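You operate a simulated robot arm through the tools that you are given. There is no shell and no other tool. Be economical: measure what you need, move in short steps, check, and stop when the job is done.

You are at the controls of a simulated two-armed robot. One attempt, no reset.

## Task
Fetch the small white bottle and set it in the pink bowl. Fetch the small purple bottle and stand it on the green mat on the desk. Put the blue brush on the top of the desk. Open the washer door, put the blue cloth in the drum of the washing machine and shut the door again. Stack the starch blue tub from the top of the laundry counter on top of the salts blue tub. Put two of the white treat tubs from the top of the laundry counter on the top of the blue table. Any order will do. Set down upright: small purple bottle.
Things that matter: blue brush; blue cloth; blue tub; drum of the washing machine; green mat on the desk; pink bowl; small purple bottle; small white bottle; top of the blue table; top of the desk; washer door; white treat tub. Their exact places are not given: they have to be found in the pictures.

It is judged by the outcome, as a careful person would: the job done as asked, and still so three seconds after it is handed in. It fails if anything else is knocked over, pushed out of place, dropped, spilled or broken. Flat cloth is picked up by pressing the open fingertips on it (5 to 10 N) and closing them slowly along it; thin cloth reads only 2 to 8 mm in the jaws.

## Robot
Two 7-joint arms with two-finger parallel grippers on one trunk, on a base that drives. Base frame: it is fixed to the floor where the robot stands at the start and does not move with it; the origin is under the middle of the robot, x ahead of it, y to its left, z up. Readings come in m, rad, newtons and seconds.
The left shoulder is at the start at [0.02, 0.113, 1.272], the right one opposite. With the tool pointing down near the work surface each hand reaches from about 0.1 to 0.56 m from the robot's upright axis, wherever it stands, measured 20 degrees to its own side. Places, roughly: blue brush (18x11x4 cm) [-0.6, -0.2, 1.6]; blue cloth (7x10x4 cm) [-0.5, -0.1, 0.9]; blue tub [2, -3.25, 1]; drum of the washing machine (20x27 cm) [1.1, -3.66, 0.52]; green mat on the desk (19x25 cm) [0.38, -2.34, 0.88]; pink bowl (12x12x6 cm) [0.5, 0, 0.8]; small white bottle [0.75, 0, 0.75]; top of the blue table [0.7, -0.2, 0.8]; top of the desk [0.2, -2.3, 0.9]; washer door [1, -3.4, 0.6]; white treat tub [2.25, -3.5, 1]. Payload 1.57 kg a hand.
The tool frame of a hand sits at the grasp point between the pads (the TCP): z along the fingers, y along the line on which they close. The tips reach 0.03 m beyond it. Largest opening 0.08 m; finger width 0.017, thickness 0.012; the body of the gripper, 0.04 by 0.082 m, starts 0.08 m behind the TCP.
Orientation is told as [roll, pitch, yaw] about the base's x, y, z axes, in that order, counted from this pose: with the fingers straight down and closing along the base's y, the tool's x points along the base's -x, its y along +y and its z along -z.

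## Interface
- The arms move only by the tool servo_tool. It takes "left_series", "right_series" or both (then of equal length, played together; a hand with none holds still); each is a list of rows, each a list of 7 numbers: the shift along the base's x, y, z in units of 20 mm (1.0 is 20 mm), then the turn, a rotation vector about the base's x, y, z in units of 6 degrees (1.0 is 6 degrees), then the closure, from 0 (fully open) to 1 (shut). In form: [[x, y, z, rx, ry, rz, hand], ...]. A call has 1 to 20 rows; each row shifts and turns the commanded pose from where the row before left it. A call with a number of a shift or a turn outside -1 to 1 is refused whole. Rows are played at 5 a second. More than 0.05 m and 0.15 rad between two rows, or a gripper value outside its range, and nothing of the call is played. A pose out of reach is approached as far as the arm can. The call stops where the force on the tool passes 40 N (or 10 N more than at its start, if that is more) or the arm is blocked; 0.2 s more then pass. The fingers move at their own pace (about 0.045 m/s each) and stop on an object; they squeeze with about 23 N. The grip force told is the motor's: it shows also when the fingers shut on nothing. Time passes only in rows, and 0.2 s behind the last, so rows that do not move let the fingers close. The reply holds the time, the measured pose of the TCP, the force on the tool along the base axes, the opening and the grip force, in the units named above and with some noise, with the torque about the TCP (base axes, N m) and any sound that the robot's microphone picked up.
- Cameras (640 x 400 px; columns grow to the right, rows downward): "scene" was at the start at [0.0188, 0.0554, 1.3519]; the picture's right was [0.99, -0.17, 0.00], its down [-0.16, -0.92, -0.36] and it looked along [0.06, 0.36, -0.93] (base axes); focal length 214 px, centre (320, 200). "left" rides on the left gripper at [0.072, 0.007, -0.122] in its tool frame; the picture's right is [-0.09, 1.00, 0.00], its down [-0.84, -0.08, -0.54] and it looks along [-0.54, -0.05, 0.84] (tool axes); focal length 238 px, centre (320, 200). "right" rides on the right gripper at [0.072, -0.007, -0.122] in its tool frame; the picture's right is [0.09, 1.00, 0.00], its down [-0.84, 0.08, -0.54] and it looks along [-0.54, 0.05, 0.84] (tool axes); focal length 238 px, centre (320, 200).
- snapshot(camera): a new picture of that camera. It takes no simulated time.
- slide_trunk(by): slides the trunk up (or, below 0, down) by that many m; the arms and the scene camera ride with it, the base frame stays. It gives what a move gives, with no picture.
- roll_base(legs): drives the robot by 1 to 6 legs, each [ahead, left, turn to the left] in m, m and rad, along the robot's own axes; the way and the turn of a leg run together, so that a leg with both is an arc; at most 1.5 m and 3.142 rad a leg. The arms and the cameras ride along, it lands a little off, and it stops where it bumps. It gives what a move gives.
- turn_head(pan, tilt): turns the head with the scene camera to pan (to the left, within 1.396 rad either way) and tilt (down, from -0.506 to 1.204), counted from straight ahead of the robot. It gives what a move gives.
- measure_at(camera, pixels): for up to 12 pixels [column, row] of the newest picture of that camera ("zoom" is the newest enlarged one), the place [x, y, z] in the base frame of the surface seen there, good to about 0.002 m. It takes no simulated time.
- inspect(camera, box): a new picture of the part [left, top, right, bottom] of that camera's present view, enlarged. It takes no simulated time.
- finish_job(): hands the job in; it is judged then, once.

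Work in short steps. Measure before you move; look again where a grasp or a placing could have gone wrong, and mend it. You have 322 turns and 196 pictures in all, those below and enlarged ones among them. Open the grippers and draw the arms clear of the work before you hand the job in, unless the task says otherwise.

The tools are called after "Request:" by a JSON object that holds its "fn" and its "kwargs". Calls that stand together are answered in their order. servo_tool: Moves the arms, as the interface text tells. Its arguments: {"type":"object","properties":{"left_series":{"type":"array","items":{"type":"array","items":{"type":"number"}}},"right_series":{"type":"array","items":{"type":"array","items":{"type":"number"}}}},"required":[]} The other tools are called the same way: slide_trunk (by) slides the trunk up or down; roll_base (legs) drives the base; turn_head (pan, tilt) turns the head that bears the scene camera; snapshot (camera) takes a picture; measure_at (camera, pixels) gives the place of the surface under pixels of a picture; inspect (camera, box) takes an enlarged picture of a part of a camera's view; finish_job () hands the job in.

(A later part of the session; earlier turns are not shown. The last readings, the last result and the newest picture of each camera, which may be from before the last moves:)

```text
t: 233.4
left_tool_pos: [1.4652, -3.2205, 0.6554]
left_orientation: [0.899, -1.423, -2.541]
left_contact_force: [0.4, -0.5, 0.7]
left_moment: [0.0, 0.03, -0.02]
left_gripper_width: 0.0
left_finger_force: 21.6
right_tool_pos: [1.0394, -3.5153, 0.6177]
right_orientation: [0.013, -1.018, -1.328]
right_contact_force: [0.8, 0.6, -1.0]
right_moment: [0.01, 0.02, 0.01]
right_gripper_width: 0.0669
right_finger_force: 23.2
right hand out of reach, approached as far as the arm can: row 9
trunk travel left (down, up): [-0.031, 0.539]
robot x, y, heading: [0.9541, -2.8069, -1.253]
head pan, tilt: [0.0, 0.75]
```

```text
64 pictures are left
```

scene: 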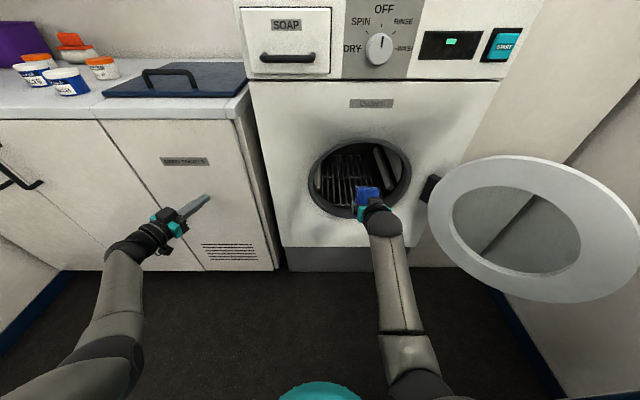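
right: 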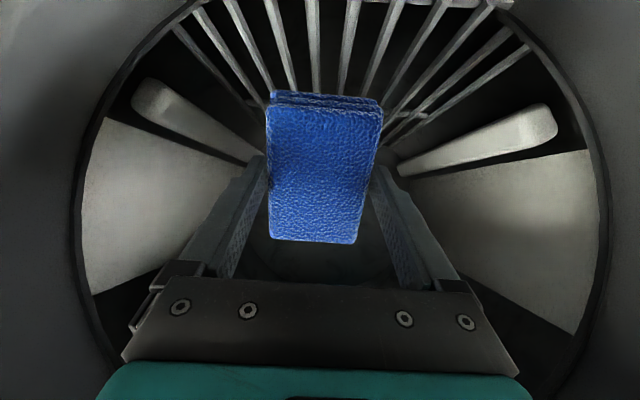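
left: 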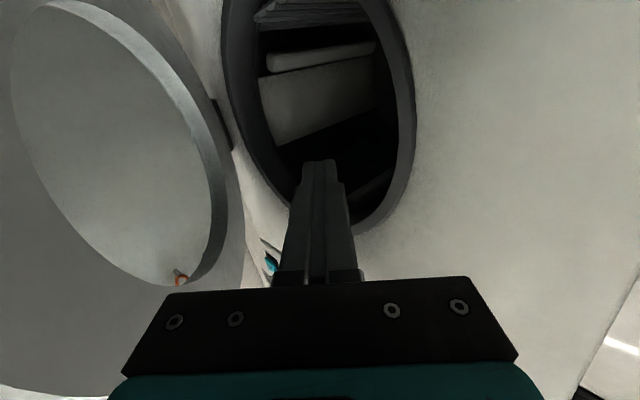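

I'm just past the rim; I want ~8 cm deeper. I pull the left hand back from the counter, then drive the base 0.08 m ahead.

Request:
{"fn": "servo_tool", "kwargs": {"left_series": [[-0.25, 0.8, 0, 0, 0, 0, 1], [-0.25, 0.8, 0, 0, 0, 0, 1], [-0.25, 0.8, 0, 0, 0, 0, 1], [-0.25, 0.8, 0, 0, 0, 0, 1], [-0.25, 0.8, 0, 0, 0, 0, 1], [-0.25, 0.8, 0, 0, 0, 0, 1]]}}

Request:
{"fn": "roll_base", "kwargs": {"legs": [[0.08, 0, 0]]}}

Request:
{"fn": "snapshot", "kwargs": {"camera": "right"}}

Request:
{"fn": "snapshot", "kwargs": {"camera": "scene"}}

```text
t: 234.8
left_tool_pos: [1.4354, -3.1242, 0.653]
left_orientation: [0.898, -1.424, -2.542]
left_contact_force: [-0.7, 0.2, -0.3]
left_moment: [0.02, 0.01, 0.02]
left_gripper_width: 0.0002
left_finger_force: 20.9
right_tool_pos: [1.0402, -3.5145, 0.6164]
right_orientation: [0.011, -1.016, -1.33]
right_contact_force: [0.7, -0.7, -0.6]
right_moment: [0.03, 0.04, 0.02]
right_gripper_width: 0.0671
right_finger_force: 23.0
trunk travel left (down, up): [-0.031, 0.539]
robot x, y, heading: [0.9571, -2.8055, -1.25]
head pan, tilt: [0.0, 0.75]
```

```text
t: 235.8
left_tool_pos: [1.4604, -3.2027, 0.654]
left_orientation: [0.896, -1.425, -2.543]
left_contact_force: [-0.2, 0.1, 0.0]
left_moment: [0.01, -0.05, -0.02]
left_gripper_width: 0.0002
left_finger_force: 21.0
right_tool_pos: [1.0643, -3.5899, 0.6183]
right_orientation: [0.011, -1.015, -1.329]
right_contact_force: [0.1, 0.3, -1.2]
right_moment: [0.0, 0.02, 0.0]
right_gripper_width: 0.067
right_finger_force: 22.6
trunk travel left (down, up): [-0.031, 0.539]
robot x, y, heading: [0.9834, -2.8834, -1.258]
head pan, tilt: [0.0, 0.75]
```

```text
63 pictures are left
```

right: 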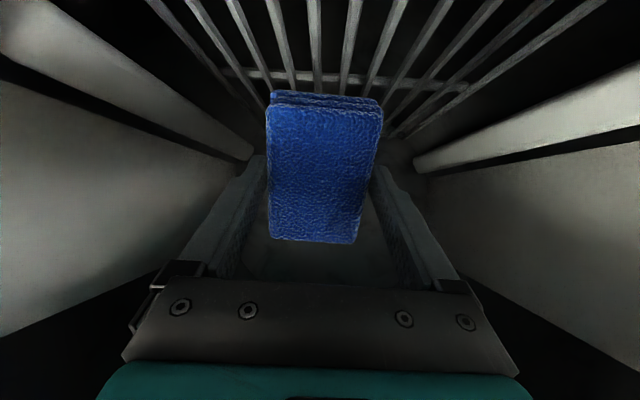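

```text
62 pictures are left
```

scene: 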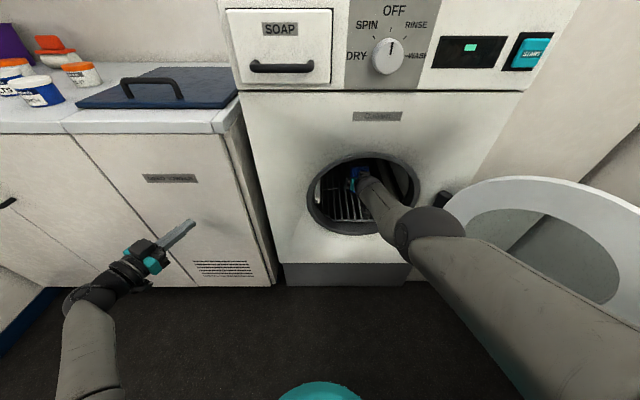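

The hand is inside the drum. I lower 4 cm and release the cloth.

Request:
{"fn": "servo_tool", "kwargs": {"right_series": [[0, 0, -0.7, 0, 0, 0, 1], [0, 0, -0.7, 0, 0, 0, 1], [0, 0, -0.6, 0, 0, 0, 1], [0, 0, 0, 0, 0, 0, 0.1], [0, 0, 0, 0, 0, 0, 0], [0, 0, 0, 0, 0, 0, 0], [0, 0, 0, 0, 0, 0, 0]]}}

Request:
{"fn": "snapshot", "kwargs": {"camera": "right"}}

```text
t: 237.4
left_tool_pos: [1.4601, -3.202, 0.6524]
left_orientation: [0.896, -1.423, -2.543]
left_contact_force: [-0.3, 0.4, 0.3]
left_moment: [0.0, -0.02, 0.0]
left_gripper_width: 0.0001
left_finger_force: 21.2
right_tool_pos: [1.0561, -3.5763, 0.5854]
right_orientation: [0.01, -1.015, -1.33]
right_contact_force: [0.0, -1.2, -0.4]
right_moment: [0.0, 0.0, 0.03]
right_gripper_width: 0.0797
right_finger_force: 0.0
right hand out of reach, approached as far as the arm can: row 1, 2, 3
trunk travel left (down, up): [-0.031, 0.539]
robot x, y, heading: [0.9843, -2.8859, -1.256]
head pan, tilt: [0.0, 0.75]
```

```text
61 pictures are left
```

right: 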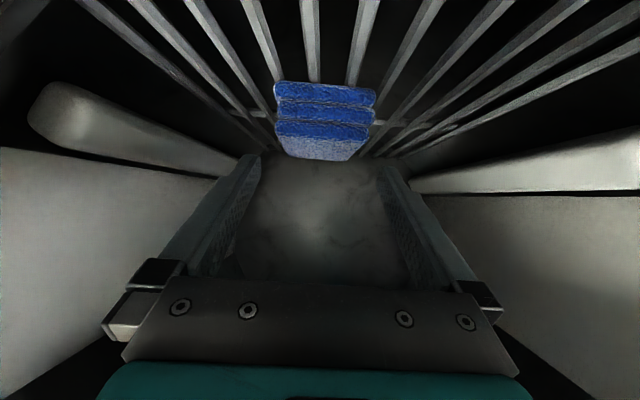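

The cloth dropped onto the drum floor. I verify its place.

Request:
{"fn": "measure_at", "kwargs": {"camera": "right", "pixels": [[325, 145], [325, 95], [285, 130], [370, 130], [325, 200]]}}

```text
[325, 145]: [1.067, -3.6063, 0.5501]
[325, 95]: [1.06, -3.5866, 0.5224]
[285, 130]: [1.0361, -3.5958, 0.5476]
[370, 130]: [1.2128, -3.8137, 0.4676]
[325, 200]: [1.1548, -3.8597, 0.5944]
```

It's at the front half of the drum. To be sure, I back 7 cm, close the fingers and nudge it deeper.

Request:
{"fn": "roll_base", "kwargs": {"legs": [[-0.075, 0, 0]]}}

Request:
{"fn": "servo_tool", "kwargs": {"right_series": [[0, 0, 0, 0, 0, 0, 1], [0, 0, 0, 0, 0, 0, 1], [0, 0, 0, 0, 0, 0, 1], [0, 0, 0, 0, 0, 0, 1], [0, 0, 0, 0, 0, 0, 1]]}}

Request:
{"fn": "roll_base", "kwargs": {"legs": [[0.1, 0, 0]]}}

Request:
{"fn": "snapshot", "kwargs": {"camera": "right"}}

```text
t: 238.5
left_tool_pos: [1.4364, -3.1307, 0.6544]
left_orientation: [0.894, -1.425, -2.544]
left_contact_force: [-0.2, 0.7, 0.1]
left_moment: [0.03, -0.03, -0.03]
left_gripper_width: 0.0
left_finger_force: 21.8
right_tool_pos: [1.0327, -3.504, 0.5851]
right_orientation: [0.01, -1.016, -1.331]
right_contact_force: [0.2, 0.1, -0.4]
right_moment: [0.05, 0.03, 0.0]
right_gripper_width: 0.0801
right_finger_force: 0.0
trunk travel left (down, up): [-0.031, 0.539]
robot x, y, heading: [0.9564, -2.8072, -1.264]
head pan, tilt: [0.0, 0.75]
```

```text
t: 239.7
left_tool_pos: [1.4354, -3.1312, 0.6518]
left_orientation: [0.896, -1.425, -2.546]
left_contact_force: [0.3, -0.2, -0.5]
left_moment: [0.03, 0.01, 0.01]
left_gripper_width: 0.0
left_finger_force: 21.3
right_tool_pos: [1.0319, -3.504, 0.5849]
right_orientation: [0.01, -1.016, -1.332]
right_contact_force: [-0.1, 0.6, 0.6]
right_moment: [0.0, 0.0, 0.01]
right_gripper_width: 0.0
right_finger_force: 14.9
trunk travel left (down, up): [-0.031, 0.539]
robot x, y, heading: [0.9565, -2.8104, -1.256]
head pan, tilt: [0.0, 0.75]
```

```text
t: 240.8
left_tool_pos: [1.4666, -3.224, 0.6523]
left_orientation: [0.896, -1.425, -2.542]
left_contact_force: [-0.2, 0.1, -0.1]
left_moment: [0.01, 0.03, 0.02]
left_gripper_width: 0.0003
left_finger_force: 21.6
right_tool_pos: [1.0636, -3.5979, 0.5832]
right_orientation: [0.011, -1.016, -1.331]
right_contact_force: [-0.7, -0.5, -0.4]
right_moment: [0.03, 0.02, 0.0]
right_gripper_width: 0.0002
right_finger_force: 21.9
trunk travel left (down, up): [-0.031, 0.539]
robot x, y, heading: [0.9906, -2.9064, -1.259]
head pan, tilt: [0.0, 0.75]
```

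```text
60 pictures are left
```

right: 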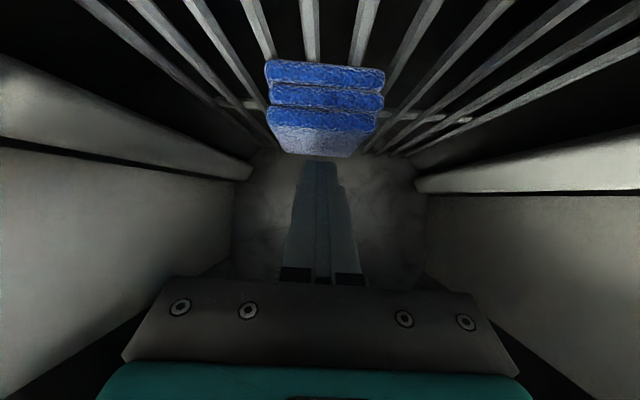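

Request:
{"fn": "measure_at", "kwargs": {"camera": "right", "pixels": [[325, 140], [325, 110], [325, 75], [300, 65], [345, 60], [280, 145]]}}

```text
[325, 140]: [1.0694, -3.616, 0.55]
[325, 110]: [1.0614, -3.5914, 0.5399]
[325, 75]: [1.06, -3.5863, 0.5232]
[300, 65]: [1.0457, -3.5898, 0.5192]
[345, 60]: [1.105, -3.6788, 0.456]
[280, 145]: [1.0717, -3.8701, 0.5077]
```

The cloth stands on end with its front at a≈2.21. I back off, lower the trunk 3 cm and push it deeper.

Request:
{"fn": "roll_base", "kwargs": {"legs": [[-0.1, 0, 0]]}}

Request:
{"fn": "slide_trunk", "kwargs": {"by": -0.03}}

Request:
{"fn": "roll_base", "kwargs": {"legs": [[0.11, 0, 0]]}}

Request:
{"fn": "snapshot", "kwargs": {"camera": "right"}}

```text
t: 242.0
left_tool_pos: [1.4351, -3.1317, 0.6537]
left_orientation: [0.895, -1.425, -2.544]
left_contact_force: [0.0, -0.2, -0.3]
left_moment: [-0.02, 0.01, 0.02]
left_gripper_width: 0.0
left_finger_force: 21.0
right_tool_pos: [1.0313, -3.5042, 0.5851]
right_orientation: [0.009, -1.017, -1.332]
right_contact_force: [-0.9, 0.8, 0.2]
right_moment: [0.01, -0.01, 0.01]
right_gripper_width: 0.0001
right_finger_force: 21.2
trunk travel left (down, up): [-0.031, 0.539]
robot x, y, heading: [0.9594, -2.8089, -1.259]
head pan, tilt: [0.0, 0.75]
```

```text
t: 242.7
left_tool_pos: [1.4348, -3.1314, 0.6228]
left_orientation: [0.895, -1.424, -2.547]
left_contact_force: [0.1, 1.1, 0.1]
left_moment: [0.0, 0.0, 0.0]
left_gripper_width: 0.0
left_finger_force: 21.1
right_tool_pos: [1.0314, -3.5036, 0.555]
right_orientation: [0.012, -1.015, -1.333]
right_contact_force: [0.6, -0.3, 0.6]
right_moment: [-0.01, 0.04, 0.0]
right_gripper_width: 0.0
right_finger_force: 21.5
trunk travel left (down, up): [-0.001, 0.569]
robot x, y, heading: [0.9576, -2.8078, -1.257]
head pan, tilt: [0.0, 0.75]
```

```text
t: 243.9
left_tool_pos: [1.4673, -3.2342, 0.6241]
left_orientation: [0.898, -1.425, -2.548]
left_contact_force: [-0.7, 0.6, -0.1]
left_moment: [0.02, 0.01, 0.01]
left_gripper_width: 0.0
left_finger_force: 21.4
right_tool_pos: [1.0636, -3.6062, 0.5549]
right_orientation: [0.011, -1.017, -1.335]
right_contact_force: [0.2, -0.5, 0.9]
right_moment: [0.02, -0.01, -0.02]
right_gripper_width: 0.0001
right_finger_force: 21.3
trunk travel left (down, up): [-0.001, 0.569]
robot x, y, heading: [0.9919, -2.912, -1.259]
head pan, tilt: [0.0, 0.75]
```

```text
59 pictures are left
```

right: 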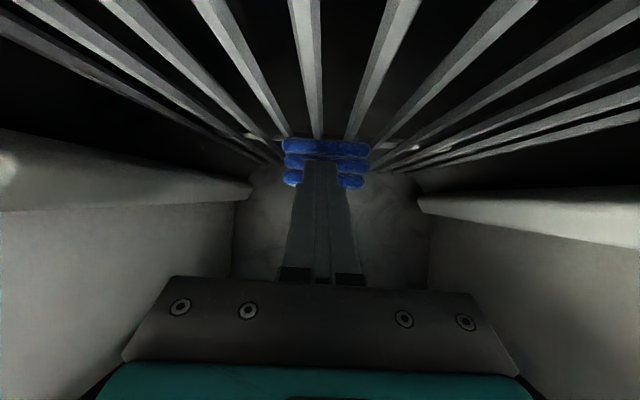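

The cloth is well inside. I back the base 0.32 m to withdraw the hand, then look.

Request:
{"fn": "roll_base", "kwargs": {"legs": [[-0.32, 0, 0]]}}

Request:
{"fn": "servo_tool", "kwargs": {"right_series": [[0, 0.3, 0.9, 0.5, 0.16, 0, 1], [0, 0.3, 0.9, 0.5, 0.16, 0, 1], [0, 0.3, 0.9, 0.5, 0.16, 0, 1], [0, 0, 0.9, 0.5, 0.16, 0, 1], [0, 0, 0.9, 0.5, 0.16, 0, 1], [0, 0, 0.9, 0.5, 0.16, 0, 1], [0, 0, 0.9, 0.5, 0.16, 0, 1], [0, 0, 0.9, 0.5, 0.16, 0, 1], [0, 0, 0.9, 0.5, 0.16, 0, 1], [0, 0, 0.9, 0.5, 0.16, 0, 1], [0, 0, 0.9, 0.5, 0.16, 0, 1], [0, 0, 0.9, 0.5, 0.16, 0, 1], [0, 0, 0.9, 0.5, 0.16, 0, 1], [0, 0, 0.9, 0.5, 0.16, 0, 1], [0, 0, 0.9, 0.5, 0.16, 0, 1], [0, 0, 0.9, 0.5, 0.16, 0, 1]]}}

Request:
{"fn": "snapshot", "kwargs": {"camera": "scene"}}

```text
t: 246.1
left_tool_pos: [1.3684, -2.9337, 0.6246]
left_orientation: [0.896, -1.424, -2.553]
left_contact_force: [-0.1, 0.6, 0.3]
left_moment: [0.0, -0.02, 0.02]
left_gripper_width: 0.0001
left_finger_force: 21.4
right_tool_pos: [0.9618, -3.3019, 0.5554]
right_orientation: [0.01, -1.017, -1.34]
right_contact_force: [0.3, 0.4, 0.2]
right_moment: [-0.02, -0.02, -0.01]
right_gripper_width: 0.0
right_finger_force: 21.6
trunk travel left (down, up): [-0.001, 0.569]
robot x, y, heading: [0.8945, -2.6059, -1.261]
head pan, tilt: [0.0, 0.75]
```

```text
t: 249.5
left_tool_pos: [1.3685, -2.9329, 0.6234]
left_orientation: [0.897, -1.425, -2.553]
left_contact_force: [0.3, -0.8, 0.4]
left_moment: [0.0, -0.01, -0.02]
left_gripper_width: 0.0001
left_finger_force: 21.3
right_tool_pos: [0.9422, -3.2228, 0.8368]
right_orientation: [-0.05, -0.137, -1.303]
right_contact_force: [0.1, 0.0, 0.2]
right_moment: [-0.02, 0.03, -0.01]
right_gripper_width: 0.0
right_finger_force: 21.6
right hand out of reach, approached as far as the arm can: row 12, 13, 14, 15, 16
trunk travel left (down, up): [-0.001, 0.569]
robot x, y, heading: [0.894, -2.6089, -1.266]
head pan, tilt: [0.0, 0.75]
```

```text
58 pictures are left
```

scene: 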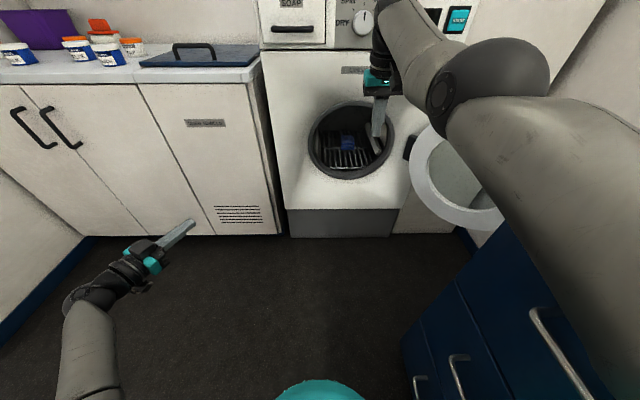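

The right hand points down now. I raise the trunk 0.2 m to clear the door top (0.81) and move the hand right, beyond the open door.

Request:
{"fn": "slide_trunk", "kwargs": {"by": 0.2}}

Request:
{"fn": "servo_tool", "kwargs": {"right_series": [[-0.9, -0.4, 0, 0, 0, 0, 1], [-0.9, -0.4, 0, 0, 0, 0, 1], [-0.9, -0.4, 0, 0, 0, 0, 1], [-0.9, -0.4, 0, 0, 0, 0, 1], [-0.9, -0.4, 0, 0, 0, 0, 1], [-0.9, -0.4, 0, 0, 0, 0, 1], [-0.9, -0.4, 0, 0, 0, 0, 1], [-0.9, -0.4, 0, 0, 0, 0, 1], [-0.9, -0.4, 0, 0, 0, 0, 1], [-0.9, -0.4, 0, 0, 0, 0, 1], [-0.9, -0.4, 0, 0, 0, 0, 1], [-0.9, -0.4, 0, 0, 0, 0, 1], [-0.9, -0.4, 0, 0, 0, 0, 1], [-0.9, -0.4, 0, 0, 0, 0, 1], [-0.9, -0.4, 0, 0, 0, 0, 1], [-0.9, -0.4, 0, 0, 0, 0, 1], [-0.9, -0.4, 0, 0, 0, 0, 1], [-0.9, -0.4, 0, 0, 0, 0, 1], [-0.9, -0.4, 0, 0, 0, 0, 1]]}}

Request:
{"fn": "turn_head", "kwargs": {"pan": -0.4, "tilt": 0.9}}

Request:
{"fn": "snapshot", "kwargs": {"camera": "scene"}}

Request:
{"fn": "snapshot", "kwargs": {"camera": "right"}}

```text
t: 251.6
left_tool_pos: [1.3694, -2.9338, 0.8249]
left_orientation: [0.896, -1.424, -2.552]
left_contact_force: [-0.8, -0.4, -0.7]
left_moment: [-0.01, 0.0, 0.03]
left_gripper_width: 0.0001
left_finger_force: 21.0
right_tool_pos: [0.9419, -3.2223, 1.0363]
right_orientation: [-0.05, -0.137, -1.303]
right_contact_force: [-0.5, 0.3, -0.6]
right_moment: [0.02, 0.01, -0.01]
right_gripper_width: 0.0
right_finger_force: 21.0
trunk travel left (down, up): [-0.201, 0.369]
robot x, y, heading: [0.897, -2.6057, -1.269]
head pan, tilt: [0.0, 0.75]
```

```text
t: 255.6
left_tool_pos: [1.3692, -2.9326, 0.8235]
left_orientation: [0.897, -1.425, -2.553]
left_contact_force: [-0.2, 0.8, -0.9]
left_moment: [0.02, -0.02, -0.03]
left_gripper_width: 0.0004
left_finger_force: 21.5
right_tool_pos: [0.6058, -3.2542, 1.0196]
right_orientation: [-0.048, -0.138, -1.303]
right_contact_force: [0.3, 0.0, -0.7]
right_moment: [0.03, 0.03, 0.0]
right_gripper_width: 0.0002
right_finger_force: 21.5
right hand out of reach, approached as far as the arm can: row 3, 5, 6, 7, 8, 9, 10, 11, 12, 13, 14, 15, 16, 17, 18, 19
trunk travel left (down, up): [-0.201, 0.369]
robot x, y, heading: [0.8924, -2.6102, -1.26]
head pan, tilt: [0.0, 0.75]
```

```text
t: 256.5
left_tool_pos: [1.3697, -2.9339, 0.8231]
left_orientation: [0.896, -1.424, -2.553]
left_contact_force: [-0.2, -0.2, -0.1]
left_moment: [0.01, 0.02, -0.01]
left_gripper_width: 0.0002
left_finger_force: 21.1
right_tool_pos: [0.6058, -3.2538, 1.0193]
right_orientation: [-0.052, -0.137, -1.305]
right_contact_force: [-0.5, -0.8, 0.1]
right_moment: [-0.02, -0.01, -0.02]
right_gripper_width: 0.0001
right_finger_force: 21.9
trunk travel left (down, up): [-0.201, 0.369]
robot x, y, heading: [0.8944, -2.6077, -1.26]
head pan, tilt: [-0.4, 0.901]
```

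```text
57 pictures are left
```

scene: 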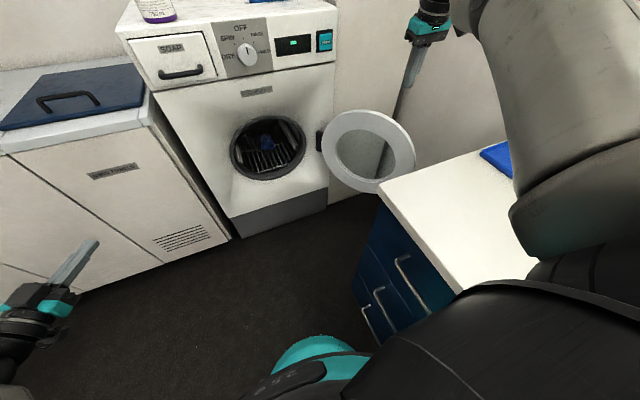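

```text
56 pictures are left
```

right: 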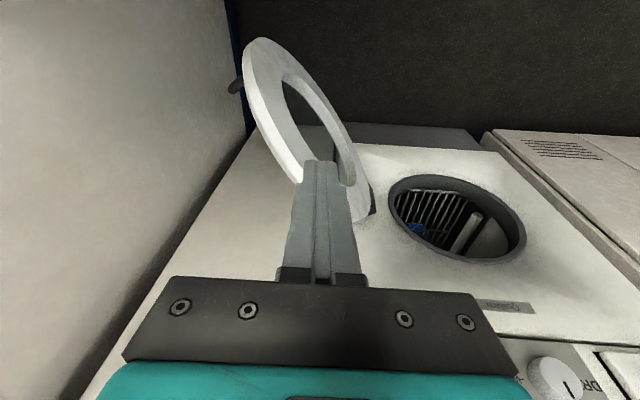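

I measure the door's current line from the right camera.

Request:
{"fn": "measure_at", "kwargs": {"camera": "right", "pixels": [[255, 60], [265, 110], [290, 170], [235, 85], [372, 205], [345, 140], [200, 150], [230, 230], [280, 60], [360, 215]]}}

```text
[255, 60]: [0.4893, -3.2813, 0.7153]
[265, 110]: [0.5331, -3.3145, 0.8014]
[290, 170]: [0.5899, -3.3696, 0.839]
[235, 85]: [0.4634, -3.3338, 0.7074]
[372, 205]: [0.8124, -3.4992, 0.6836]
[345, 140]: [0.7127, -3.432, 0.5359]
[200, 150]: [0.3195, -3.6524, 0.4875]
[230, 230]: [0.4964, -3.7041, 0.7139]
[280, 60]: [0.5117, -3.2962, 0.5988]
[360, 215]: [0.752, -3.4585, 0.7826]
```

Door line runs from hinge (0.81,-3.50) to edge (0.49,-3.28), top 0.84. I rotate the base right 0.2 and go ahead 0.2 so the right fingers come behind its outer face.

Request:
{"fn": "roll_base", "kwargs": {"legs": [[0, 0, -0.2], [0.2, 0, 0]]}}

Request:
{"fn": "snapshot", "kwargs": {"camera": "right"}}

Request:
{"fn": "snapshot", "kwargs": {"camera": "scene"}}

```text
t: 258.9
left_tool_pos: [1.3135, -3.2216, 0.8228]
left_orientation: [0.893, -1.423, -2.756]
left_contact_force: [0.1, -0.6, 0.2]
left_moment: [-0.02, 0.02, 0.0]
left_gripper_width: 0.0
left_finger_force: 20.9
right_tool_pos: [0.4999, -3.3801, 1.0179]
right_orientation: [-0.05, -0.136, -1.508]
right_contact_force: [0.3, -1.5, -0.4]
right_moment: [0.0, 0.02, 0.03]
right_gripper_width: 0.0001
right_finger_force: 21.4
trunk travel left (down, up): [-0.201, 0.369]
robot x, y, heading: [0.9119, -2.8055, -1.47]
head pan, tilt: [-0.4, 0.901]
```

```text
55 pictures are left
```

right: 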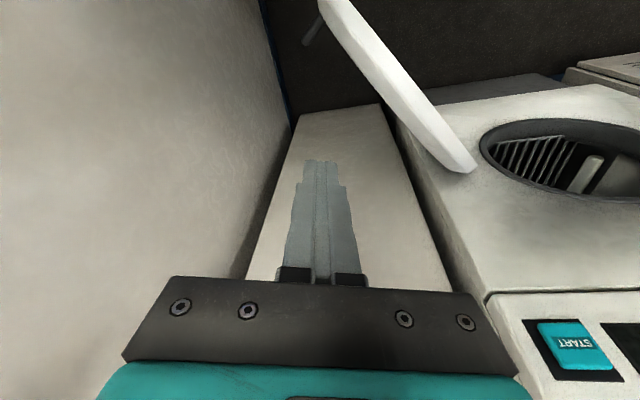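

```text
54 pictures are left
```

scene: 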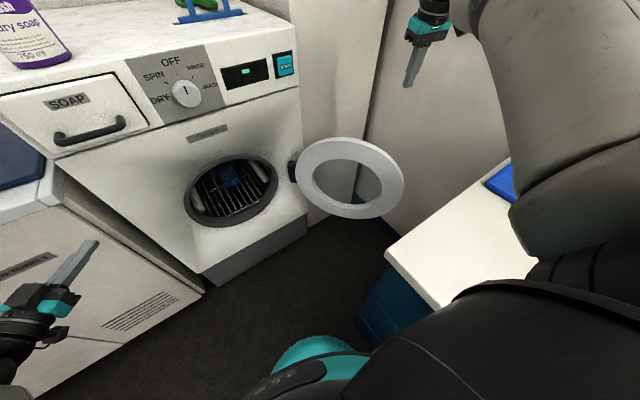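

The fingers are now on the outer side of the door. Before lowering I check the right elbow's height above the desk.

Request:
{"fn": "measure_at", "kwargs": {"camera": "scene", "pixels": [[525, 210], [540, 240], [560, 255], [600, 250], [520, 180], [490, 60]]}}

```text
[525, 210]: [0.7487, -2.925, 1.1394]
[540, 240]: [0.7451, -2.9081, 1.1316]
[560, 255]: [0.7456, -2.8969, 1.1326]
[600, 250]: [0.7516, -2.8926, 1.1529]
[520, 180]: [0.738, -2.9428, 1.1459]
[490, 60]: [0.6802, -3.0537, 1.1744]
```

I lower mostly with the arm: 0.1 m by servo, then 0.1 m by trunk.

Request:
{"fn": "servo_tool", "kwargs": {"right_series": [[0, 0, -0.9, 0, 0, 0, 1], [0, 0, -0.9, 0, 0, 0, 1], [0, 0, -0.9, 0, 0, 0, 1], [0, 0, -0.9, 0, 0, 0, 1], [0, 0, -0.9, 0, 0, 0, 1], [0, 0, -0.9, 0, 0, 0, 1], [0, 0, -0.9, 0, 0, 0, 1]]}}

Request:
{"fn": "slide_trunk", "kwargs": {"by": -0.1}}

Request:
{"fn": "snapshot", "kwargs": {"camera": "scene"}}

```text
t: 260.5
left_tool_pos: [1.3137, -3.2203, 0.8239]
left_orientation: [0.896, -1.422, -2.758]
left_contact_force: [1.1, 0.4, 0.3]
left_moment: [0.0, 0.02, 0.01]
left_gripper_width: 0.0
left_finger_force: 21.5
right_tool_pos: [0.4974, -3.3826, 0.8927]
right_orientation: [-0.05, -0.137, -1.508]
right_contact_force: [-0.1, -0.4, 0.1]
right_moment: [0.0, -0.02, 0.0]
right_gripper_width: 0.0001
right_finger_force: 20.7
right hand out of reach, approached as far as the arm can: row 2
trunk travel left (down, up): [-0.201, 0.369]
robot x, y, heading: [0.9142, -2.8124, -1.475]
head pan, tilt: [-0.4, 0.901]
```

```text
t: 261.8
left_tool_pos: [1.3123, -3.2207, 0.7226]
left_orientation: [0.896, -1.424, -2.758]
left_contact_force: [-0.2, 0.1, 0.6]
left_moment: [-0.02, 0.02, 0.01]
left_gripper_width: 0.0002
left_finger_force: 20.8
right_tool_pos: [0.4987, -3.3837, 0.7928]
right_orientation: [-0.049, -0.136, -1.507]
right_contact_force: [-0.2, -0.5, 0.5]
right_moment: [0.01, 0.01, -0.01]
right_gripper_width: 0.0
right_finger_force: 21.2
trunk travel left (down, up): [-0.101, 0.469]
robot x, y, heading: [0.9147, -2.8096, -1.47]
head pan, tilt: [-0.4, 0.901]
```

```text
53 pictures are left
```

scene: 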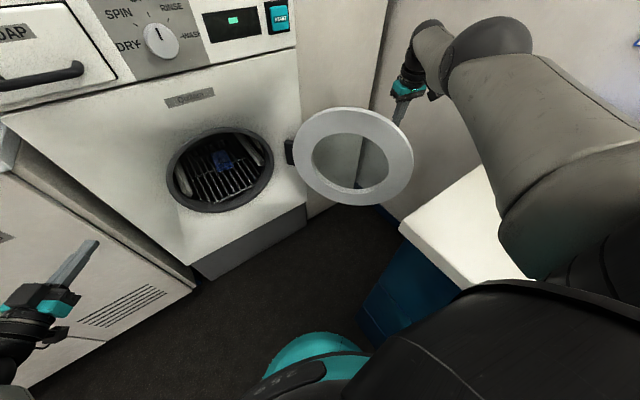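

The fingertip is behind the door. I sweep with the base: back-left so the door swings toward closing.

Request:
{"fn": "roll_base", "kwargs": {"legs": [[-0.12, 0.14, 0]]}}

Request:
{"fn": "snapshot", "kwargs": {"camera": "scene"}}

```text
t: 263.3
left_tool_pos: [1.4406, -3.0879, 0.7231]
left_orientation: [0.898, -1.424, -2.759]
left_contact_force: [0.5, 0.4, 0.1]
left_moment: [0.0, 0.04, -0.01]
left_gripper_width: 0.0
left_finger_force: 21.6
right_tool_pos: [0.6247, -3.2502, 0.7917]
right_orientation: [-0.052, -0.137, -1.507]
right_contact_force: [-0.6, 1.0, 0.3]
right_moment: [0.0, 0.03, -0.03]
right_gripper_width: 0.0002
right_finger_force: 21.7
trunk travel left (down, up): [-0.101, 0.469]
robot x, y, heading: [1.0357, -2.6746, -1.469]
head pan, tilt: [-0.4, 0.901]
```

```text
52 pictures are left
```

scene: 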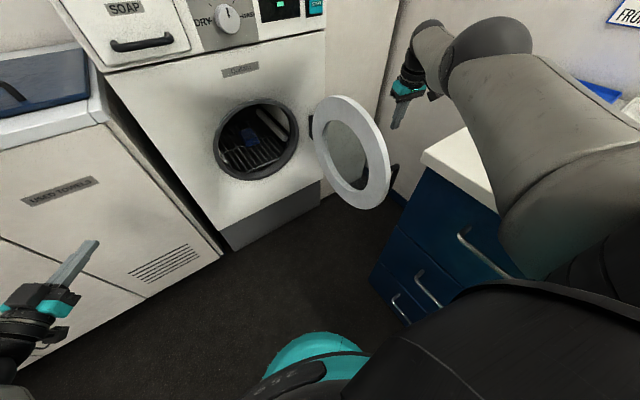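

Working. I continue: left 0.21, back 0.07, then left with ahead to follow the arc.

Request:
{"fn": "roll_base", "kwargs": {"legs": [[-0.07, 0.21, 0], [0.08, 0.15, 0]]}}

Request:
{"fn": "snapshot", "kwargs": {"camera": "scene"}}

```text
t: 266.0
left_tool_pos: [1.7929, -3.0578, 0.7228]
left_orientation: [0.896, -1.425, -2.757]
left_contact_force: [-0.6, -1.3, 1.4]
left_moment: [0.0, -0.01, -0.03]
left_gripper_width: 0.0001
left_finger_force: 21.5
right_tool_pos: [0.9767, -3.2201, 0.7934]
right_orientation: [-0.051, -0.137, -1.508]
right_contact_force: [0.5, 0.0, -0.3]
right_moment: [-0.04, -0.01, 0.02]
right_gripper_width: 0.0
right_finger_force: 21.4
trunk travel left (down, up): [-0.101, 0.469]
robot x, y, heading: [1.3934, -2.6426, -1.472]
head pan, tilt: [-0.4, 0.901]
```

```text
51 pictures are left
```

scene: 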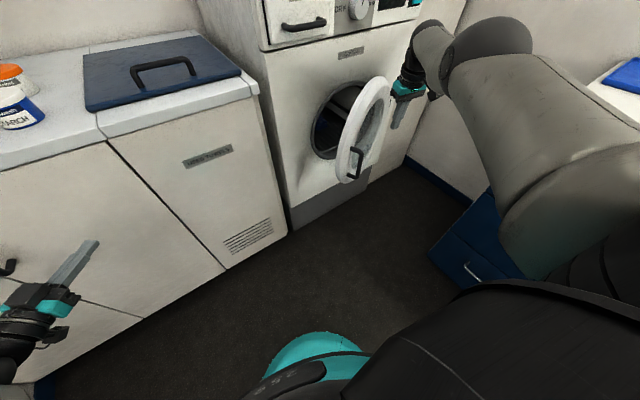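

Door at ~65°. I pull the left hand back from the counter, then drive ahead to press the door shut.

Request:
{"fn": "servo_tool", "kwargs": {"left_series": [[-0.28, 0.9, 0, 0, 0, 0, 1], [-0.28, 0.9, 0, 0, 0, 0, 1], [-0.28, 0.9, 0, 0, 0, 0, 1], [-0.28, 0.9, 0, 0, 0, 0, 1], [-0.28, 0.9, 0, 0, 0, 0, 1], [-0.28, 0.9, 0, 0, 0, 0, 1], [-0.28, 0.9, 0, 0, 0, 0, 1], [-0.28, 0.9, 0, 0, 0, 0, 1]]}}

Request:
{"fn": "roll_base", "kwargs": {"legs": [[0.1, 0.05, 0]]}}

Request:
{"fn": "snapshot", "kwargs": {"camera": "scene"}}

```text
t: 267.8
left_tool_pos: [1.7488, -2.9126, 0.7237]
left_orientation: [0.899, -1.423, -2.761]
left_contact_force: [0.0, 0.5, 0.2]
left_moment: [0.0, 0.01, 0.0]
left_gripper_width: 0.0
left_finger_force: 21.5
right_tool_pos: [0.9761, -3.2199, 0.7928]
right_orientation: [-0.051, -0.136, -1.507]
right_contact_force: [1.3, -0.6, 0.1]
right_moment: [0.03, 0.02, -0.03]
right_gripper_width: 0.0
right_finger_force: 21.2
trunk travel left (down, up): [-0.101, 0.469]
robot x, y, heading: [1.3912, -2.6431, -1.467]
head pan, tilt: [-0.4, 0.901]
```

```text
t: 269.0
left_tool_pos: [1.8079, -3.0072, 0.7225]
left_orientation: [0.895, -1.424, -2.754]
left_contact_force: [0.0, 0.3, -1.4]
left_moment: [0.03, -0.02, 0.01]
left_gripper_width: 0.0
left_finger_force: 21.5
right_tool_pos: [1.0376, -3.3155, 0.7938]
right_orientation: [-0.05, -0.136, -1.506]
right_contact_force: [0.0, -1.0, 0.1]
right_moment: [0.01, 0.01, 0.02]
right_gripper_width: 0.0
right_finger_force: 21.5
trunk travel left (down, up): [-0.101, 0.469]
robot x, y, heading: [1.4526, -2.7374, -1.47]
head pan, tilt: [-0.4, 0.901]
```

```text
50 pictures are left
```

scene: 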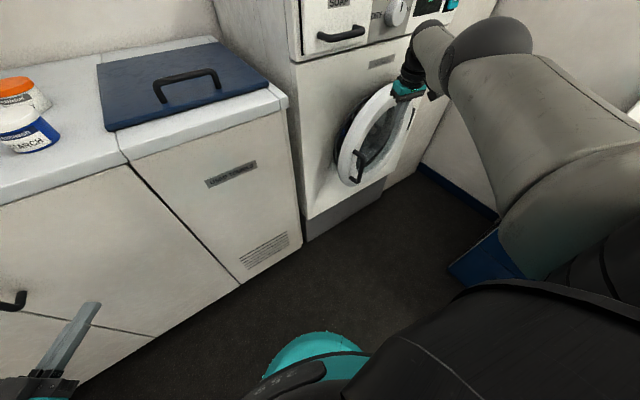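

Nearly shut; ahead another 0.08 with slight left.

Request:
{"fn": "roll_base", "kwargs": {"legs": [[0.07, 0.03, 0]]}}

Request:
{"fn": "roll_base", "kwargs": {"legs": [[0.04, 0.0, 0]]}}

Request:
{"fn": "snapshot", "kwargs": {"camera": "scene"}}

```text
t: 270.1
left_tool_pos: [1.8477, -3.0747, 0.7237]
left_orientation: [0.897, -1.424, -2.755]
left_contact_force: [-0.6, -0.6, 0.4]
left_moment: [-0.01, 0.04, -0.04]
left_gripper_width: 0.0001
left_finger_force: 21.2
right_tool_pos: [1.0771, -3.382, 0.7923]
right_orientation: [-0.05, -0.136, -1.504]
right_contact_force: [-0.7, 0.0, 0.1]
right_moment: [0.01, 0.0, -0.02]
right_gripper_width: 0.0
right_finger_force: 21.5
trunk travel left (down, up): [-0.101, 0.469]
robot x, y, heading: [1.4907, -2.8022, -1.466]
head pan, tilt: [-0.4, 0.901]
```

```text
t: 270.9
left_tool_pos: [1.8483, -3.0977, 0.7233]
left_orientation: [0.896, -1.423, -2.754]
left_contact_force: [0.3, -0.3, 0.5]
left_moment: [0.07, -0.01, -0.01]
left_gripper_width: 0.0
left_finger_force: 21.6
right_tool_pos: [1.0762, -3.3977, 0.7919]
right_orientation: [-0.046, -0.109, -1.508]
right_contact_force: [-0.2, 0.8, 0.4]
right_moment: [0.03, -0.01, 0.04]
right_gripper_width: 0.0
right_finger_force: 21.2
trunk travel left (down, up): [-0.101, 0.469]
robot x, y, heading: [1.492, -2.828, -1.47]
head pan, tilt: [-0.4, 0.901]
stopped in leg 1: the force on the tool passed its limit at 53 N (the readings are from after the stop); the commanded pose is now the measured one
```

```text
49 pictures are left
```

scene: 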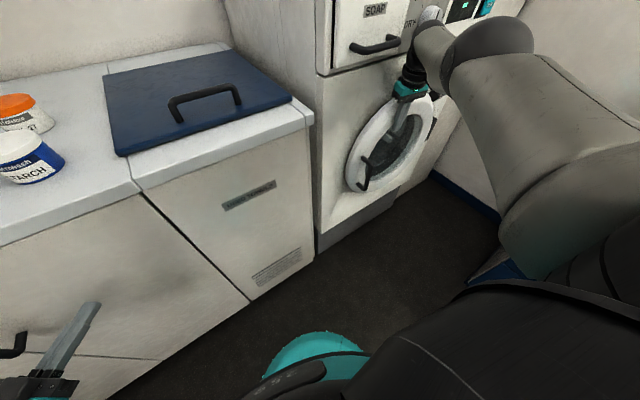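

The door pushed home (53 N stop). I verify with the handle and ring positions.

Request:
{"fn": "measure_at", "kwargs": {"camera": "scene", "pixels": [[366, 172], [362, 180], [352, 170], [360, 140], [345, 150], [395, 180], [335, 190]]}}

Request:
{"fn": "inspect", "kwargs": {"camera": "scene", "box": [320, 60, 460, 220]}}

```text
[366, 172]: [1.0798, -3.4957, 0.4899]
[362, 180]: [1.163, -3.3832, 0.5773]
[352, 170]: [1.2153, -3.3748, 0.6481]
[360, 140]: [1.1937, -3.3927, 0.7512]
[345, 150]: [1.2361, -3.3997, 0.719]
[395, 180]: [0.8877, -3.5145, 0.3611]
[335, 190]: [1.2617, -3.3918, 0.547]
```

```text
2.50 times, centred on (390, 140) of scene
```

zoom: 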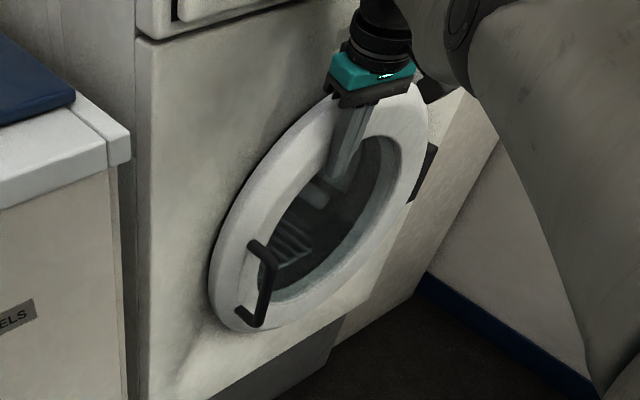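

The door is shut. I back off, turn to face the laundry counter and look at the tubs.

Request:
{"fn": "roll_base", "kwargs": {"legs": [[-0.15, 0, 0], [0, 0.3, 0.2]]}}

Request:
{"fn": "slide_trunk", "kwargs": {"by": 0.25}}

Request:
{"fn": "turn_head", "kwargs": {"pan": 0, "tilt": 0.7}}

Request:
{"fn": "snapshot", "kwargs": {"camera": "scene"}}

```text
t: 273.9
left_tool_pos: [2.1714, -2.8068, 0.7234]
left_orientation: [0.901, -1.424, -2.551]
left_contact_force: [0.0, -0.8, 1.2]
left_moment: [0.02, -0.04, 0.0]
left_gripper_width: 0.0002
left_finger_force: 21.1
right_tool_pos: [1.4793, -3.2608, 0.7933]
right_orientation: [-0.047, -0.106, -1.296]
right_contact_force: [2.3, 14.7, 1.7]
right_moment: [-1.25, 0.15, 0.45]
right_gripper_width: 0.0
right_finger_force: 21.4
trunk travel left (down, up): [-0.101, 0.469]
robot x, y, heading: [1.7656, -2.6217, -1.253]
head pan, tilt: [-0.4, 0.901]
```

```text
t: 276.5
left_tool_pos: [2.1694, -2.8066, 0.972]
left_orientation: [0.888, -1.425, -2.536]
left_contact_force: [-0.3, 0.7, 0.0]
left_moment: [-0.02, 0.01, 0.02]
left_gripper_width: 0.0
left_finger_force: 20.9
right_tool_pos: [1.4778, -3.2627, 1.0394]
right_orientation: [-0.045, -0.106, -1.295]
right_contact_force: [-0.4, 0.6, -0.4]
right_moment: [-0.03, -0.02, -0.02]
right_gripper_width: 0.0002
right_finger_force: 21.5
trunk travel left (down, up): [-0.351, 0.219]
robot x, y, heading: [1.7647, -2.6185, -1.259]
head pan, tilt: [-0.4, 0.901]
```

```text
t: 277.4
left_tool_pos: [2.1705, -2.8082, 0.9717]
left_orientation: [0.882, -1.426, -2.532]
left_contact_force: [0.5, -0.2, 0.2]
left_moment: [0.0, -0.01, 0.0]
left_gripper_width: 0.0
left_finger_force: 21.3
right_tool_pos: [1.4768, -3.2637, 1.04]
right_orientation: [-0.044, -0.105, -1.295]
right_contact_force: [0.2, -0.3, 0.4]
right_moment: [0.0, -0.02, 0.02]
right_gripper_width: 0.0001
right_finger_force: 21.3
trunk travel left (down, up): [-0.351, 0.219]
robot x, y, heading: [1.7624, -2.6174, -1.256]
head pan, tilt: [0.0, 0.7]
```

```text
47 pictures are left
```

scene: 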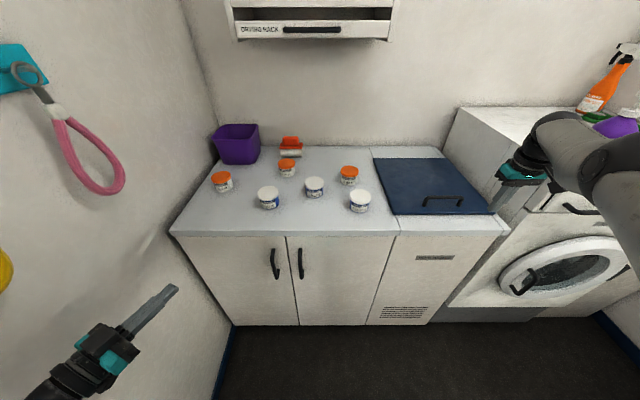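

All tubs are visible: treats (222,177), (287,163), (349,170); CHALK (268,191), SALTS (314,183), STARCH (360,194). I measure lids and fronts.

Request:
{"fn": "measure_at", "kwargs": {"camera": "scene", "pixels": [[360, 194], [360, 208], [314, 182], [314, 194], [268, 190], [349, 170], [349, 182], [287, 163], [287, 175], [222, 177], [222, 188], [330, 215]]}}

Request:
{"fn": "inspect", "kwargs": {"camera": "scene", "box": [200, 150, 390, 220]}}

```text
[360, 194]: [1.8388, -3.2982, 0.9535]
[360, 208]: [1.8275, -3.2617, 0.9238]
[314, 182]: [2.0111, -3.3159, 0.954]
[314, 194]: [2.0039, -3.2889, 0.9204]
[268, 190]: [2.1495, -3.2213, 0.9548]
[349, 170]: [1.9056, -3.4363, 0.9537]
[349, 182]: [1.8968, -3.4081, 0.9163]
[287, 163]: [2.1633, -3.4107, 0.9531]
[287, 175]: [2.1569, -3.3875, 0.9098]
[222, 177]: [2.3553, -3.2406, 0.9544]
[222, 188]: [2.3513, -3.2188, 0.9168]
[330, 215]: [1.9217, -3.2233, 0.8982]
```

```text
3.37 times, centred on (295, 185) of scene
```

zoom: 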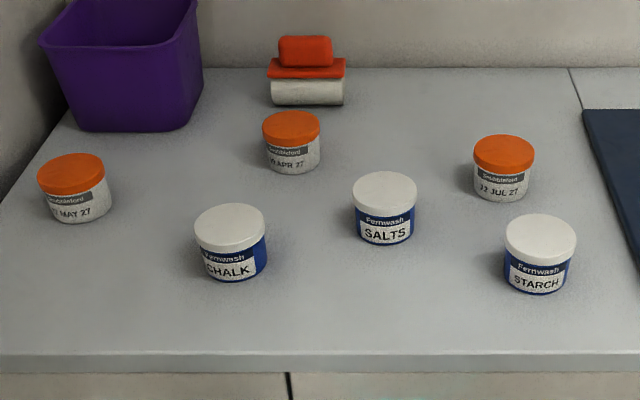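

I measure lid edge points to get diameters.

Request:
{"fn": "measure_at", "kwargs": {"camera": "zoom", "pixels": [[508, 240], [574, 240], [541, 217], [541, 258], [354, 195], [413, 195], [265, 128], [318, 128], [476, 153], [532, 153], [40, 172], [102, 172]]}}

```text
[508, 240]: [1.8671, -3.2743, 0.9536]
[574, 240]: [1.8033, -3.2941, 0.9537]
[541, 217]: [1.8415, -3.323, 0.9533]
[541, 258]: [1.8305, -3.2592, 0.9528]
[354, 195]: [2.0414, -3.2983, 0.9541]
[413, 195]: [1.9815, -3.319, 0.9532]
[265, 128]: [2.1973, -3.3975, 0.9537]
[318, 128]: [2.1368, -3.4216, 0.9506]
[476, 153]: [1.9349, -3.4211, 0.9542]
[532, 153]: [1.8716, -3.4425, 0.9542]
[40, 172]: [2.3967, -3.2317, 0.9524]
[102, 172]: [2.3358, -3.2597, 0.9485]
```

Tubs are ~7 cm wide, 5.6 cm tall. STARCH centre (1.836,-3.290), SALTS (2.0115,-3.309), JUL (1.903,-3.432), APR (2.167,-3.410), MAY (2.366,-3.246). I bring the open right hand above STARCH.

Request:
{"fn": "servo_tool", "kwargs": {"right_series": [[0.95, -0.05, 0, 0, 0, 0, 0], [0.95, -0.05, 0, 0, 0, 0, 0], [0.95, -0.05, 0, 0, 0, 0, 0], [0.95, -0.05, 0, 0, 0, 0, 0], [0.95, -0.05, 0, 0, 0, 0, 0], [0.95, -0.05, 0, 0, 0, 0, 0], [0.95, -0.05, 0, 0.13, 0, 0, 0], [0.95, -0.05, 0, 0.13, 0, 0, 0], [0.95, -0.05, 0, 0.13, 0.05, 0, 0], [0.95, -0.05, 0, 0.13, 0.05, 0, 0], [0.95, -0.05, 0, 0.13, 0.05, 0, 0], [0.95, -0.05, 0, 0.13, 0.05, 0, 0], [0.95, -0.05, 0, 0.13, 0.05, 0, 0], [0.95, -0.05, 0, 0.1, 0.05, 0, 0], [0.95, -0.05, 0, 0, 0, 0, 0], [0.95, -0.05, 0, 0, 0, 0, 0], [0.95, -0.05, 0, 0, 0, 0, 0]]}}

```text
t: 281.0
left_tool_pos: [2.1693, -2.8077, 0.9735]
left_orientation: [0.892, -1.425, -2.541]
left_contact_force: [0.4, 0.9, 0.4]
left_moment: [0.0, 0.03, -0.02]
left_gripper_width: 0.0
left_finger_force: 21.5
right_tool_pos: [1.7762, -3.2229, 1.0449]
right_orientation: [-0.046, 0.007, -1.298]
right_contact_force: [0.4, 0.8, -0.7]
right_moment: [-0.02, -0.02, 0.0]
right_gripper_width: 0.0802
right_finger_force: 0.1
right hand out of reach, approached as far as the arm can: row 2, 8, 9, 10, 11, 12, 13, 14, 15, 16, 17
trunk travel left (down, up): [-0.351, 0.219]
robot x, y, heading: [1.7646, -2.618, -1.258]
head pan, tilt: [0.0, 0.7]
```

I finish the alignment with the base and level the small roll.

Request:
{"fn": "roll_base", "kwargs": {"legs": [[0.082, 0.037, 0]]}}

Request:
{"fn": "servo_tool", "kwargs": {"right_series": [[0, 0, 0, 0.06, -0.2, 0, 0], [0, 0, 0, 0.06, -0.2, 0, 0], [0, 0, 0, 0, 0, 0, 0]]}}

Request:
{"fn": "snapshot", "kwargs": {"camera": "right"}}

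```text
t: 282.1
left_tool_pos: [2.2323, -2.874, 0.9718]
left_orientation: [0.888, -1.423, -2.539]
left_contact_force: [0.1, 0.3, 0.2]
left_moment: [0.0, 0.0, -0.03]
left_gripper_width: 0.0003
left_finger_force: 21.0
right_tool_pos: [1.8375, -3.2884, 1.0448]
right_orientation: [-0.048, 0.006, -1.298]
right_contact_force: [0.3, -0.9, -0.1]
right_moment: [0.02, 0.03, -0.03]
right_gripper_width: 0.0801
right_finger_force: 0.2
trunk travel left (down, up): [-0.351, 0.219]
robot x, y, heading: [1.8236, -2.6859, -1.261]
head pan, tilt: [0.0, 0.7]
```

```text
t: 282.9
left_tool_pos: [2.2309, -2.8738, 0.9727]
left_orientation: [0.892, -1.424, -2.545]
left_contact_force: [0.2, 0.0, -0.2]
left_moment: [-0.01, 0.01, 0.0]
left_gripper_width: 0.0001
left_finger_force: 21.6
right_tool_pos: [1.837, -3.2882, 1.0448]
right_orientation: [-0.002, 0.005, -1.296]
right_contact_force: [0.6, -0.4, 0.4]
right_moment: [0.01, 0.03, -0.01]
right_gripper_width: 0.0799
right_finger_force: 0.0
trunk travel left (down, up): [-0.351, 0.219]
robot x, y, heading: [1.8266, -2.6835, -1.26]
head pan, tilt: [0.0, 0.7]
```

```text
45 pictures are left
```

right: 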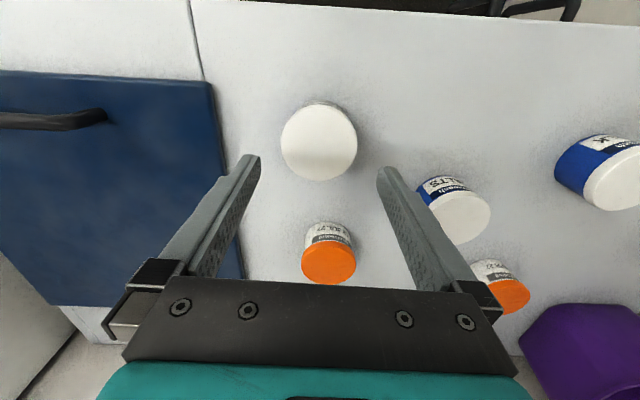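

Centred on STARCH. I lower 0.105 m and check for contact, then close.

Request:
{"fn": "servo_tool", "kwargs": {"right_series": [[0, 0, -0.9, 0, 0, 0, 0], [0, 0, -0.9, 0, 0, 0, 0], [0, 0, -0.9, 0, 0, 0, 0], [0, 0, -0.9, 0, 0, 0, 0], [0, 0, -0.9, 0, 0, 0, 0], [0, 0, -0.75, 0, 0, 0, 0], [0, 0, 0, 0, 0, 0, 0], [0, 0, 0, 0, 0, 0, 0.3], [0, 0, 0, 0, 0, 0, 0.6], [0, 0, 0, 0, 0, 0, 1], [0, 0, 0, 0, 0, 0, 1]]}}

```text
t: 285.3
left_tool_pos: [2.2311, -2.8725, 0.9727]
left_orientation: [0.893, -1.422, -2.544]
left_contact_force: [0.5, -0.5, 0.5]
left_moment: [0.01, 0.01, 0.01]
left_gripper_width: 0.0
left_finger_force: 21.3
right_tool_pos: [1.8321, -3.2737, 0.9439]
right_orientation: [-0.004, 0.006, -1.299]
right_contact_force: [-0.3, 0.5, 0.4]
right_moment: [0.01, 0.01, -0.01]
right_gripper_width: 0.0654
right_finger_force: 23.4
right hand out of reach, approached as far as the arm can: row 3, 5
trunk travel left (down, up): [-0.351, 0.219]
robot x, y, heading: [1.8266, -2.6811, -1.255]
head pan, tilt: [0.0, 0.7]
```

Gripped (0.065 m). I lift with the trunk 0.09 m and look.

Request:
{"fn": "slide_trunk", "kwargs": {"by": 0.09}}

Request:
{"fn": "snapshot", "kwargs": {"camera": "right"}}

```text
t: 286.6
left_tool_pos: [2.2324, -2.8747, 1.0622]
left_orientation: [0.893, -1.421, -2.543]
left_contact_force: [0.2, -0.5, 0.5]
left_moment: [-0.03, 0.01, 0.0]
left_gripper_width: 0.0001
left_finger_force: 21.3
right_tool_pos: [1.8317, -3.2747, 1.0337]
right_orientation: [-0.002, 0.007, -1.298]
right_contact_force: [-0.6, -0.5, -1.9]
right_moment: [0.03, 0.01, 0.02]
right_gripper_width: 0.065
right_finger_force: 22.1
trunk travel left (down, up): [-0.441, 0.129]
robot x, y, heading: [1.8264, -2.6817, -1.261]
head pan, tilt: [0.0, 0.7]
```

```text
44 pictures are left
```

right: 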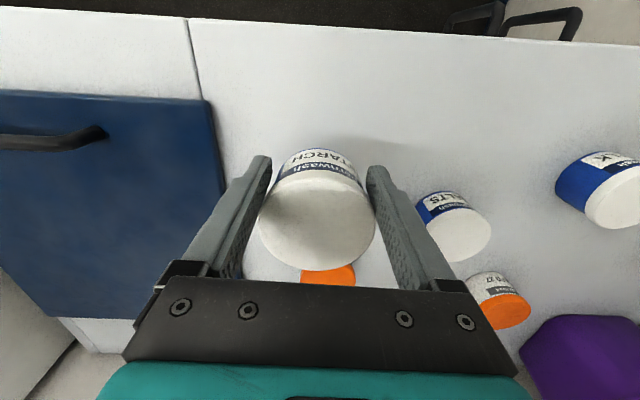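

STARCH is held level. SALTS is 0.18 m to the left; to avoid the left wall I first bring the left hand inward.

Request:
{"fn": "servo_tool", "kwargs": {"left_series": [[-0.9, 0.2, 0.3, 0, 0, 0, 1], [-0.9, 0.2, 0.3, 0, 0, 0, 1], [-0.9, 0.2, 0.3, 0, 0, 0, 1], [-0.9, 0.2, 0.3, 0, 0, 0, 1], [-0.9, 0.2, 0.3, 0, 0, 0, 1], [-0.9, 0.2, 0.3, 0, 0, 0, 1]]}}

Request:
{"fn": "turn_head", "kwargs": {"pan": 0.5, "tilt": 0.8}}

Request:
{"fn": "snapshot", "kwargs": {"camera": "scene"}}

```text
t: 287.9
left_tool_pos: [2.1246, -2.8514, 1.103]
left_orientation: [0.935, -1.417, -2.588]
left_contact_force: [-0.2, -0.6, -0.6]
left_moment: [0.03, 0.04, -0.02]
left_gripper_width: 0.0001
left_finger_force: 21.7
right_tool_pos: [1.8318, -3.2734, 1.0333]
right_orientation: [-0.002, 0.005, -1.298]
right_contact_force: [0.0, -0.1, -1.7]
right_moment: [0.05, 0.01, 0.0]
right_gripper_width: 0.0648
right_finger_force: 23.2
trunk travel left (down, up): [-0.441, 0.129]
robot x, y, heading: [1.8246, -2.6852, -1.261]
head pan, tilt: [0.0, 0.7]
```

```text
t: 288.9
left_tool_pos: [2.124, -2.8499, 1.102]
left_orientation: [0.91, -1.419, -2.565]
left_contact_force: [0.0, -0.1, -0.3]
left_moment: [0.03, -0.05, 0.01]
left_gripper_width: 0.0
left_finger_force: 21.8
right_tool_pos: [1.8311, -3.2733, 1.0337]
right_orientation: [-0.004, 0.005, -1.299]
right_contact_force: [0.6, -1.2, -1.5]
right_moment: [0.04, 0.03, -0.02]
right_gripper_width: 0.0645
right_finger_force: 22.8
trunk travel left (down, up): [-0.441, 0.129]
robot x, y, heading: [1.8234, -2.6828, -1.265]
head pan, tilt: [0.499, 0.799]
```

```text
43 pictures are left
```

scene: 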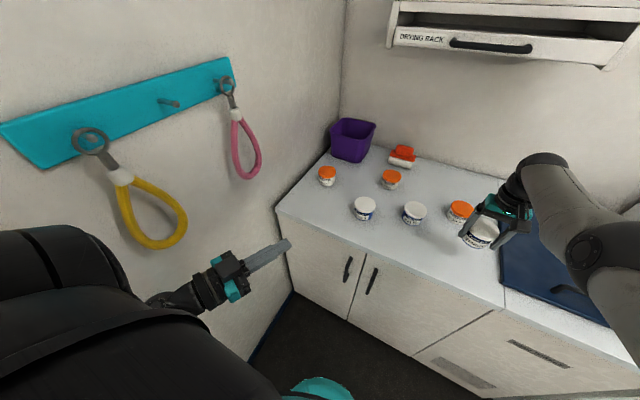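

Leashes hang on the left wall. I measure wall, leash and left elbow distances.

Request:
{"fn": "measure_at", "kwargs": {"camera": "scene", "pixels": [[300, 140], [160, 245], [240, 175], [110, 270], [155, 300], [200, 300], [262, 330], [50, 240], [120, 340]]}}

```text
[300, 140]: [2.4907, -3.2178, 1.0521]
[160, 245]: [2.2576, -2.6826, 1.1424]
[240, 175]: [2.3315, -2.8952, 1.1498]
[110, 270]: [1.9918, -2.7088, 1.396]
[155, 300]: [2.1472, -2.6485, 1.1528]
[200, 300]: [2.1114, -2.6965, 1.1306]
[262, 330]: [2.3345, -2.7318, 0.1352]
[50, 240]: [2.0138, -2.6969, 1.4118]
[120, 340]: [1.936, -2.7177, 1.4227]
```

Only ~10 cm to the leashes, so instead of shifting I rotate the base left 0.3 rad (the tub swings over SALTS at 3 cm clearance) and correct by small moves.

Request:
{"fn": "roll_base", "kwargs": {"legs": [[0, 0, 0.3]]}}

```text
t: 290.3
left_tool_pos: [2.159, -2.7539, 1.1011]
left_orientation: [0.898, -1.418, -2.252]
left_contact_force: [-1.1, 0.4, -0.6]
left_moment: [0.0, 0.0, -0.01]
left_gripper_width: 0.0
left_finger_force: 21.5
right_tool_pos: [2.0083, -3.2445, 1.0341]
right_orientation: [-0.004, 0.008, -0.994]
right_contact_force: [-0.5, 0.1, 0.0]
right_moment: [0.0, 0.03, 0.0]
right_gripper_width: 0.0468
right_finger_force: 12.5
trunk travel left (down, up): [-0.441, 0.129]
robot x, y, heading: [1.8256, -2.6846, -0.959]
head pan, tilt: [0.499, 0.799]
```

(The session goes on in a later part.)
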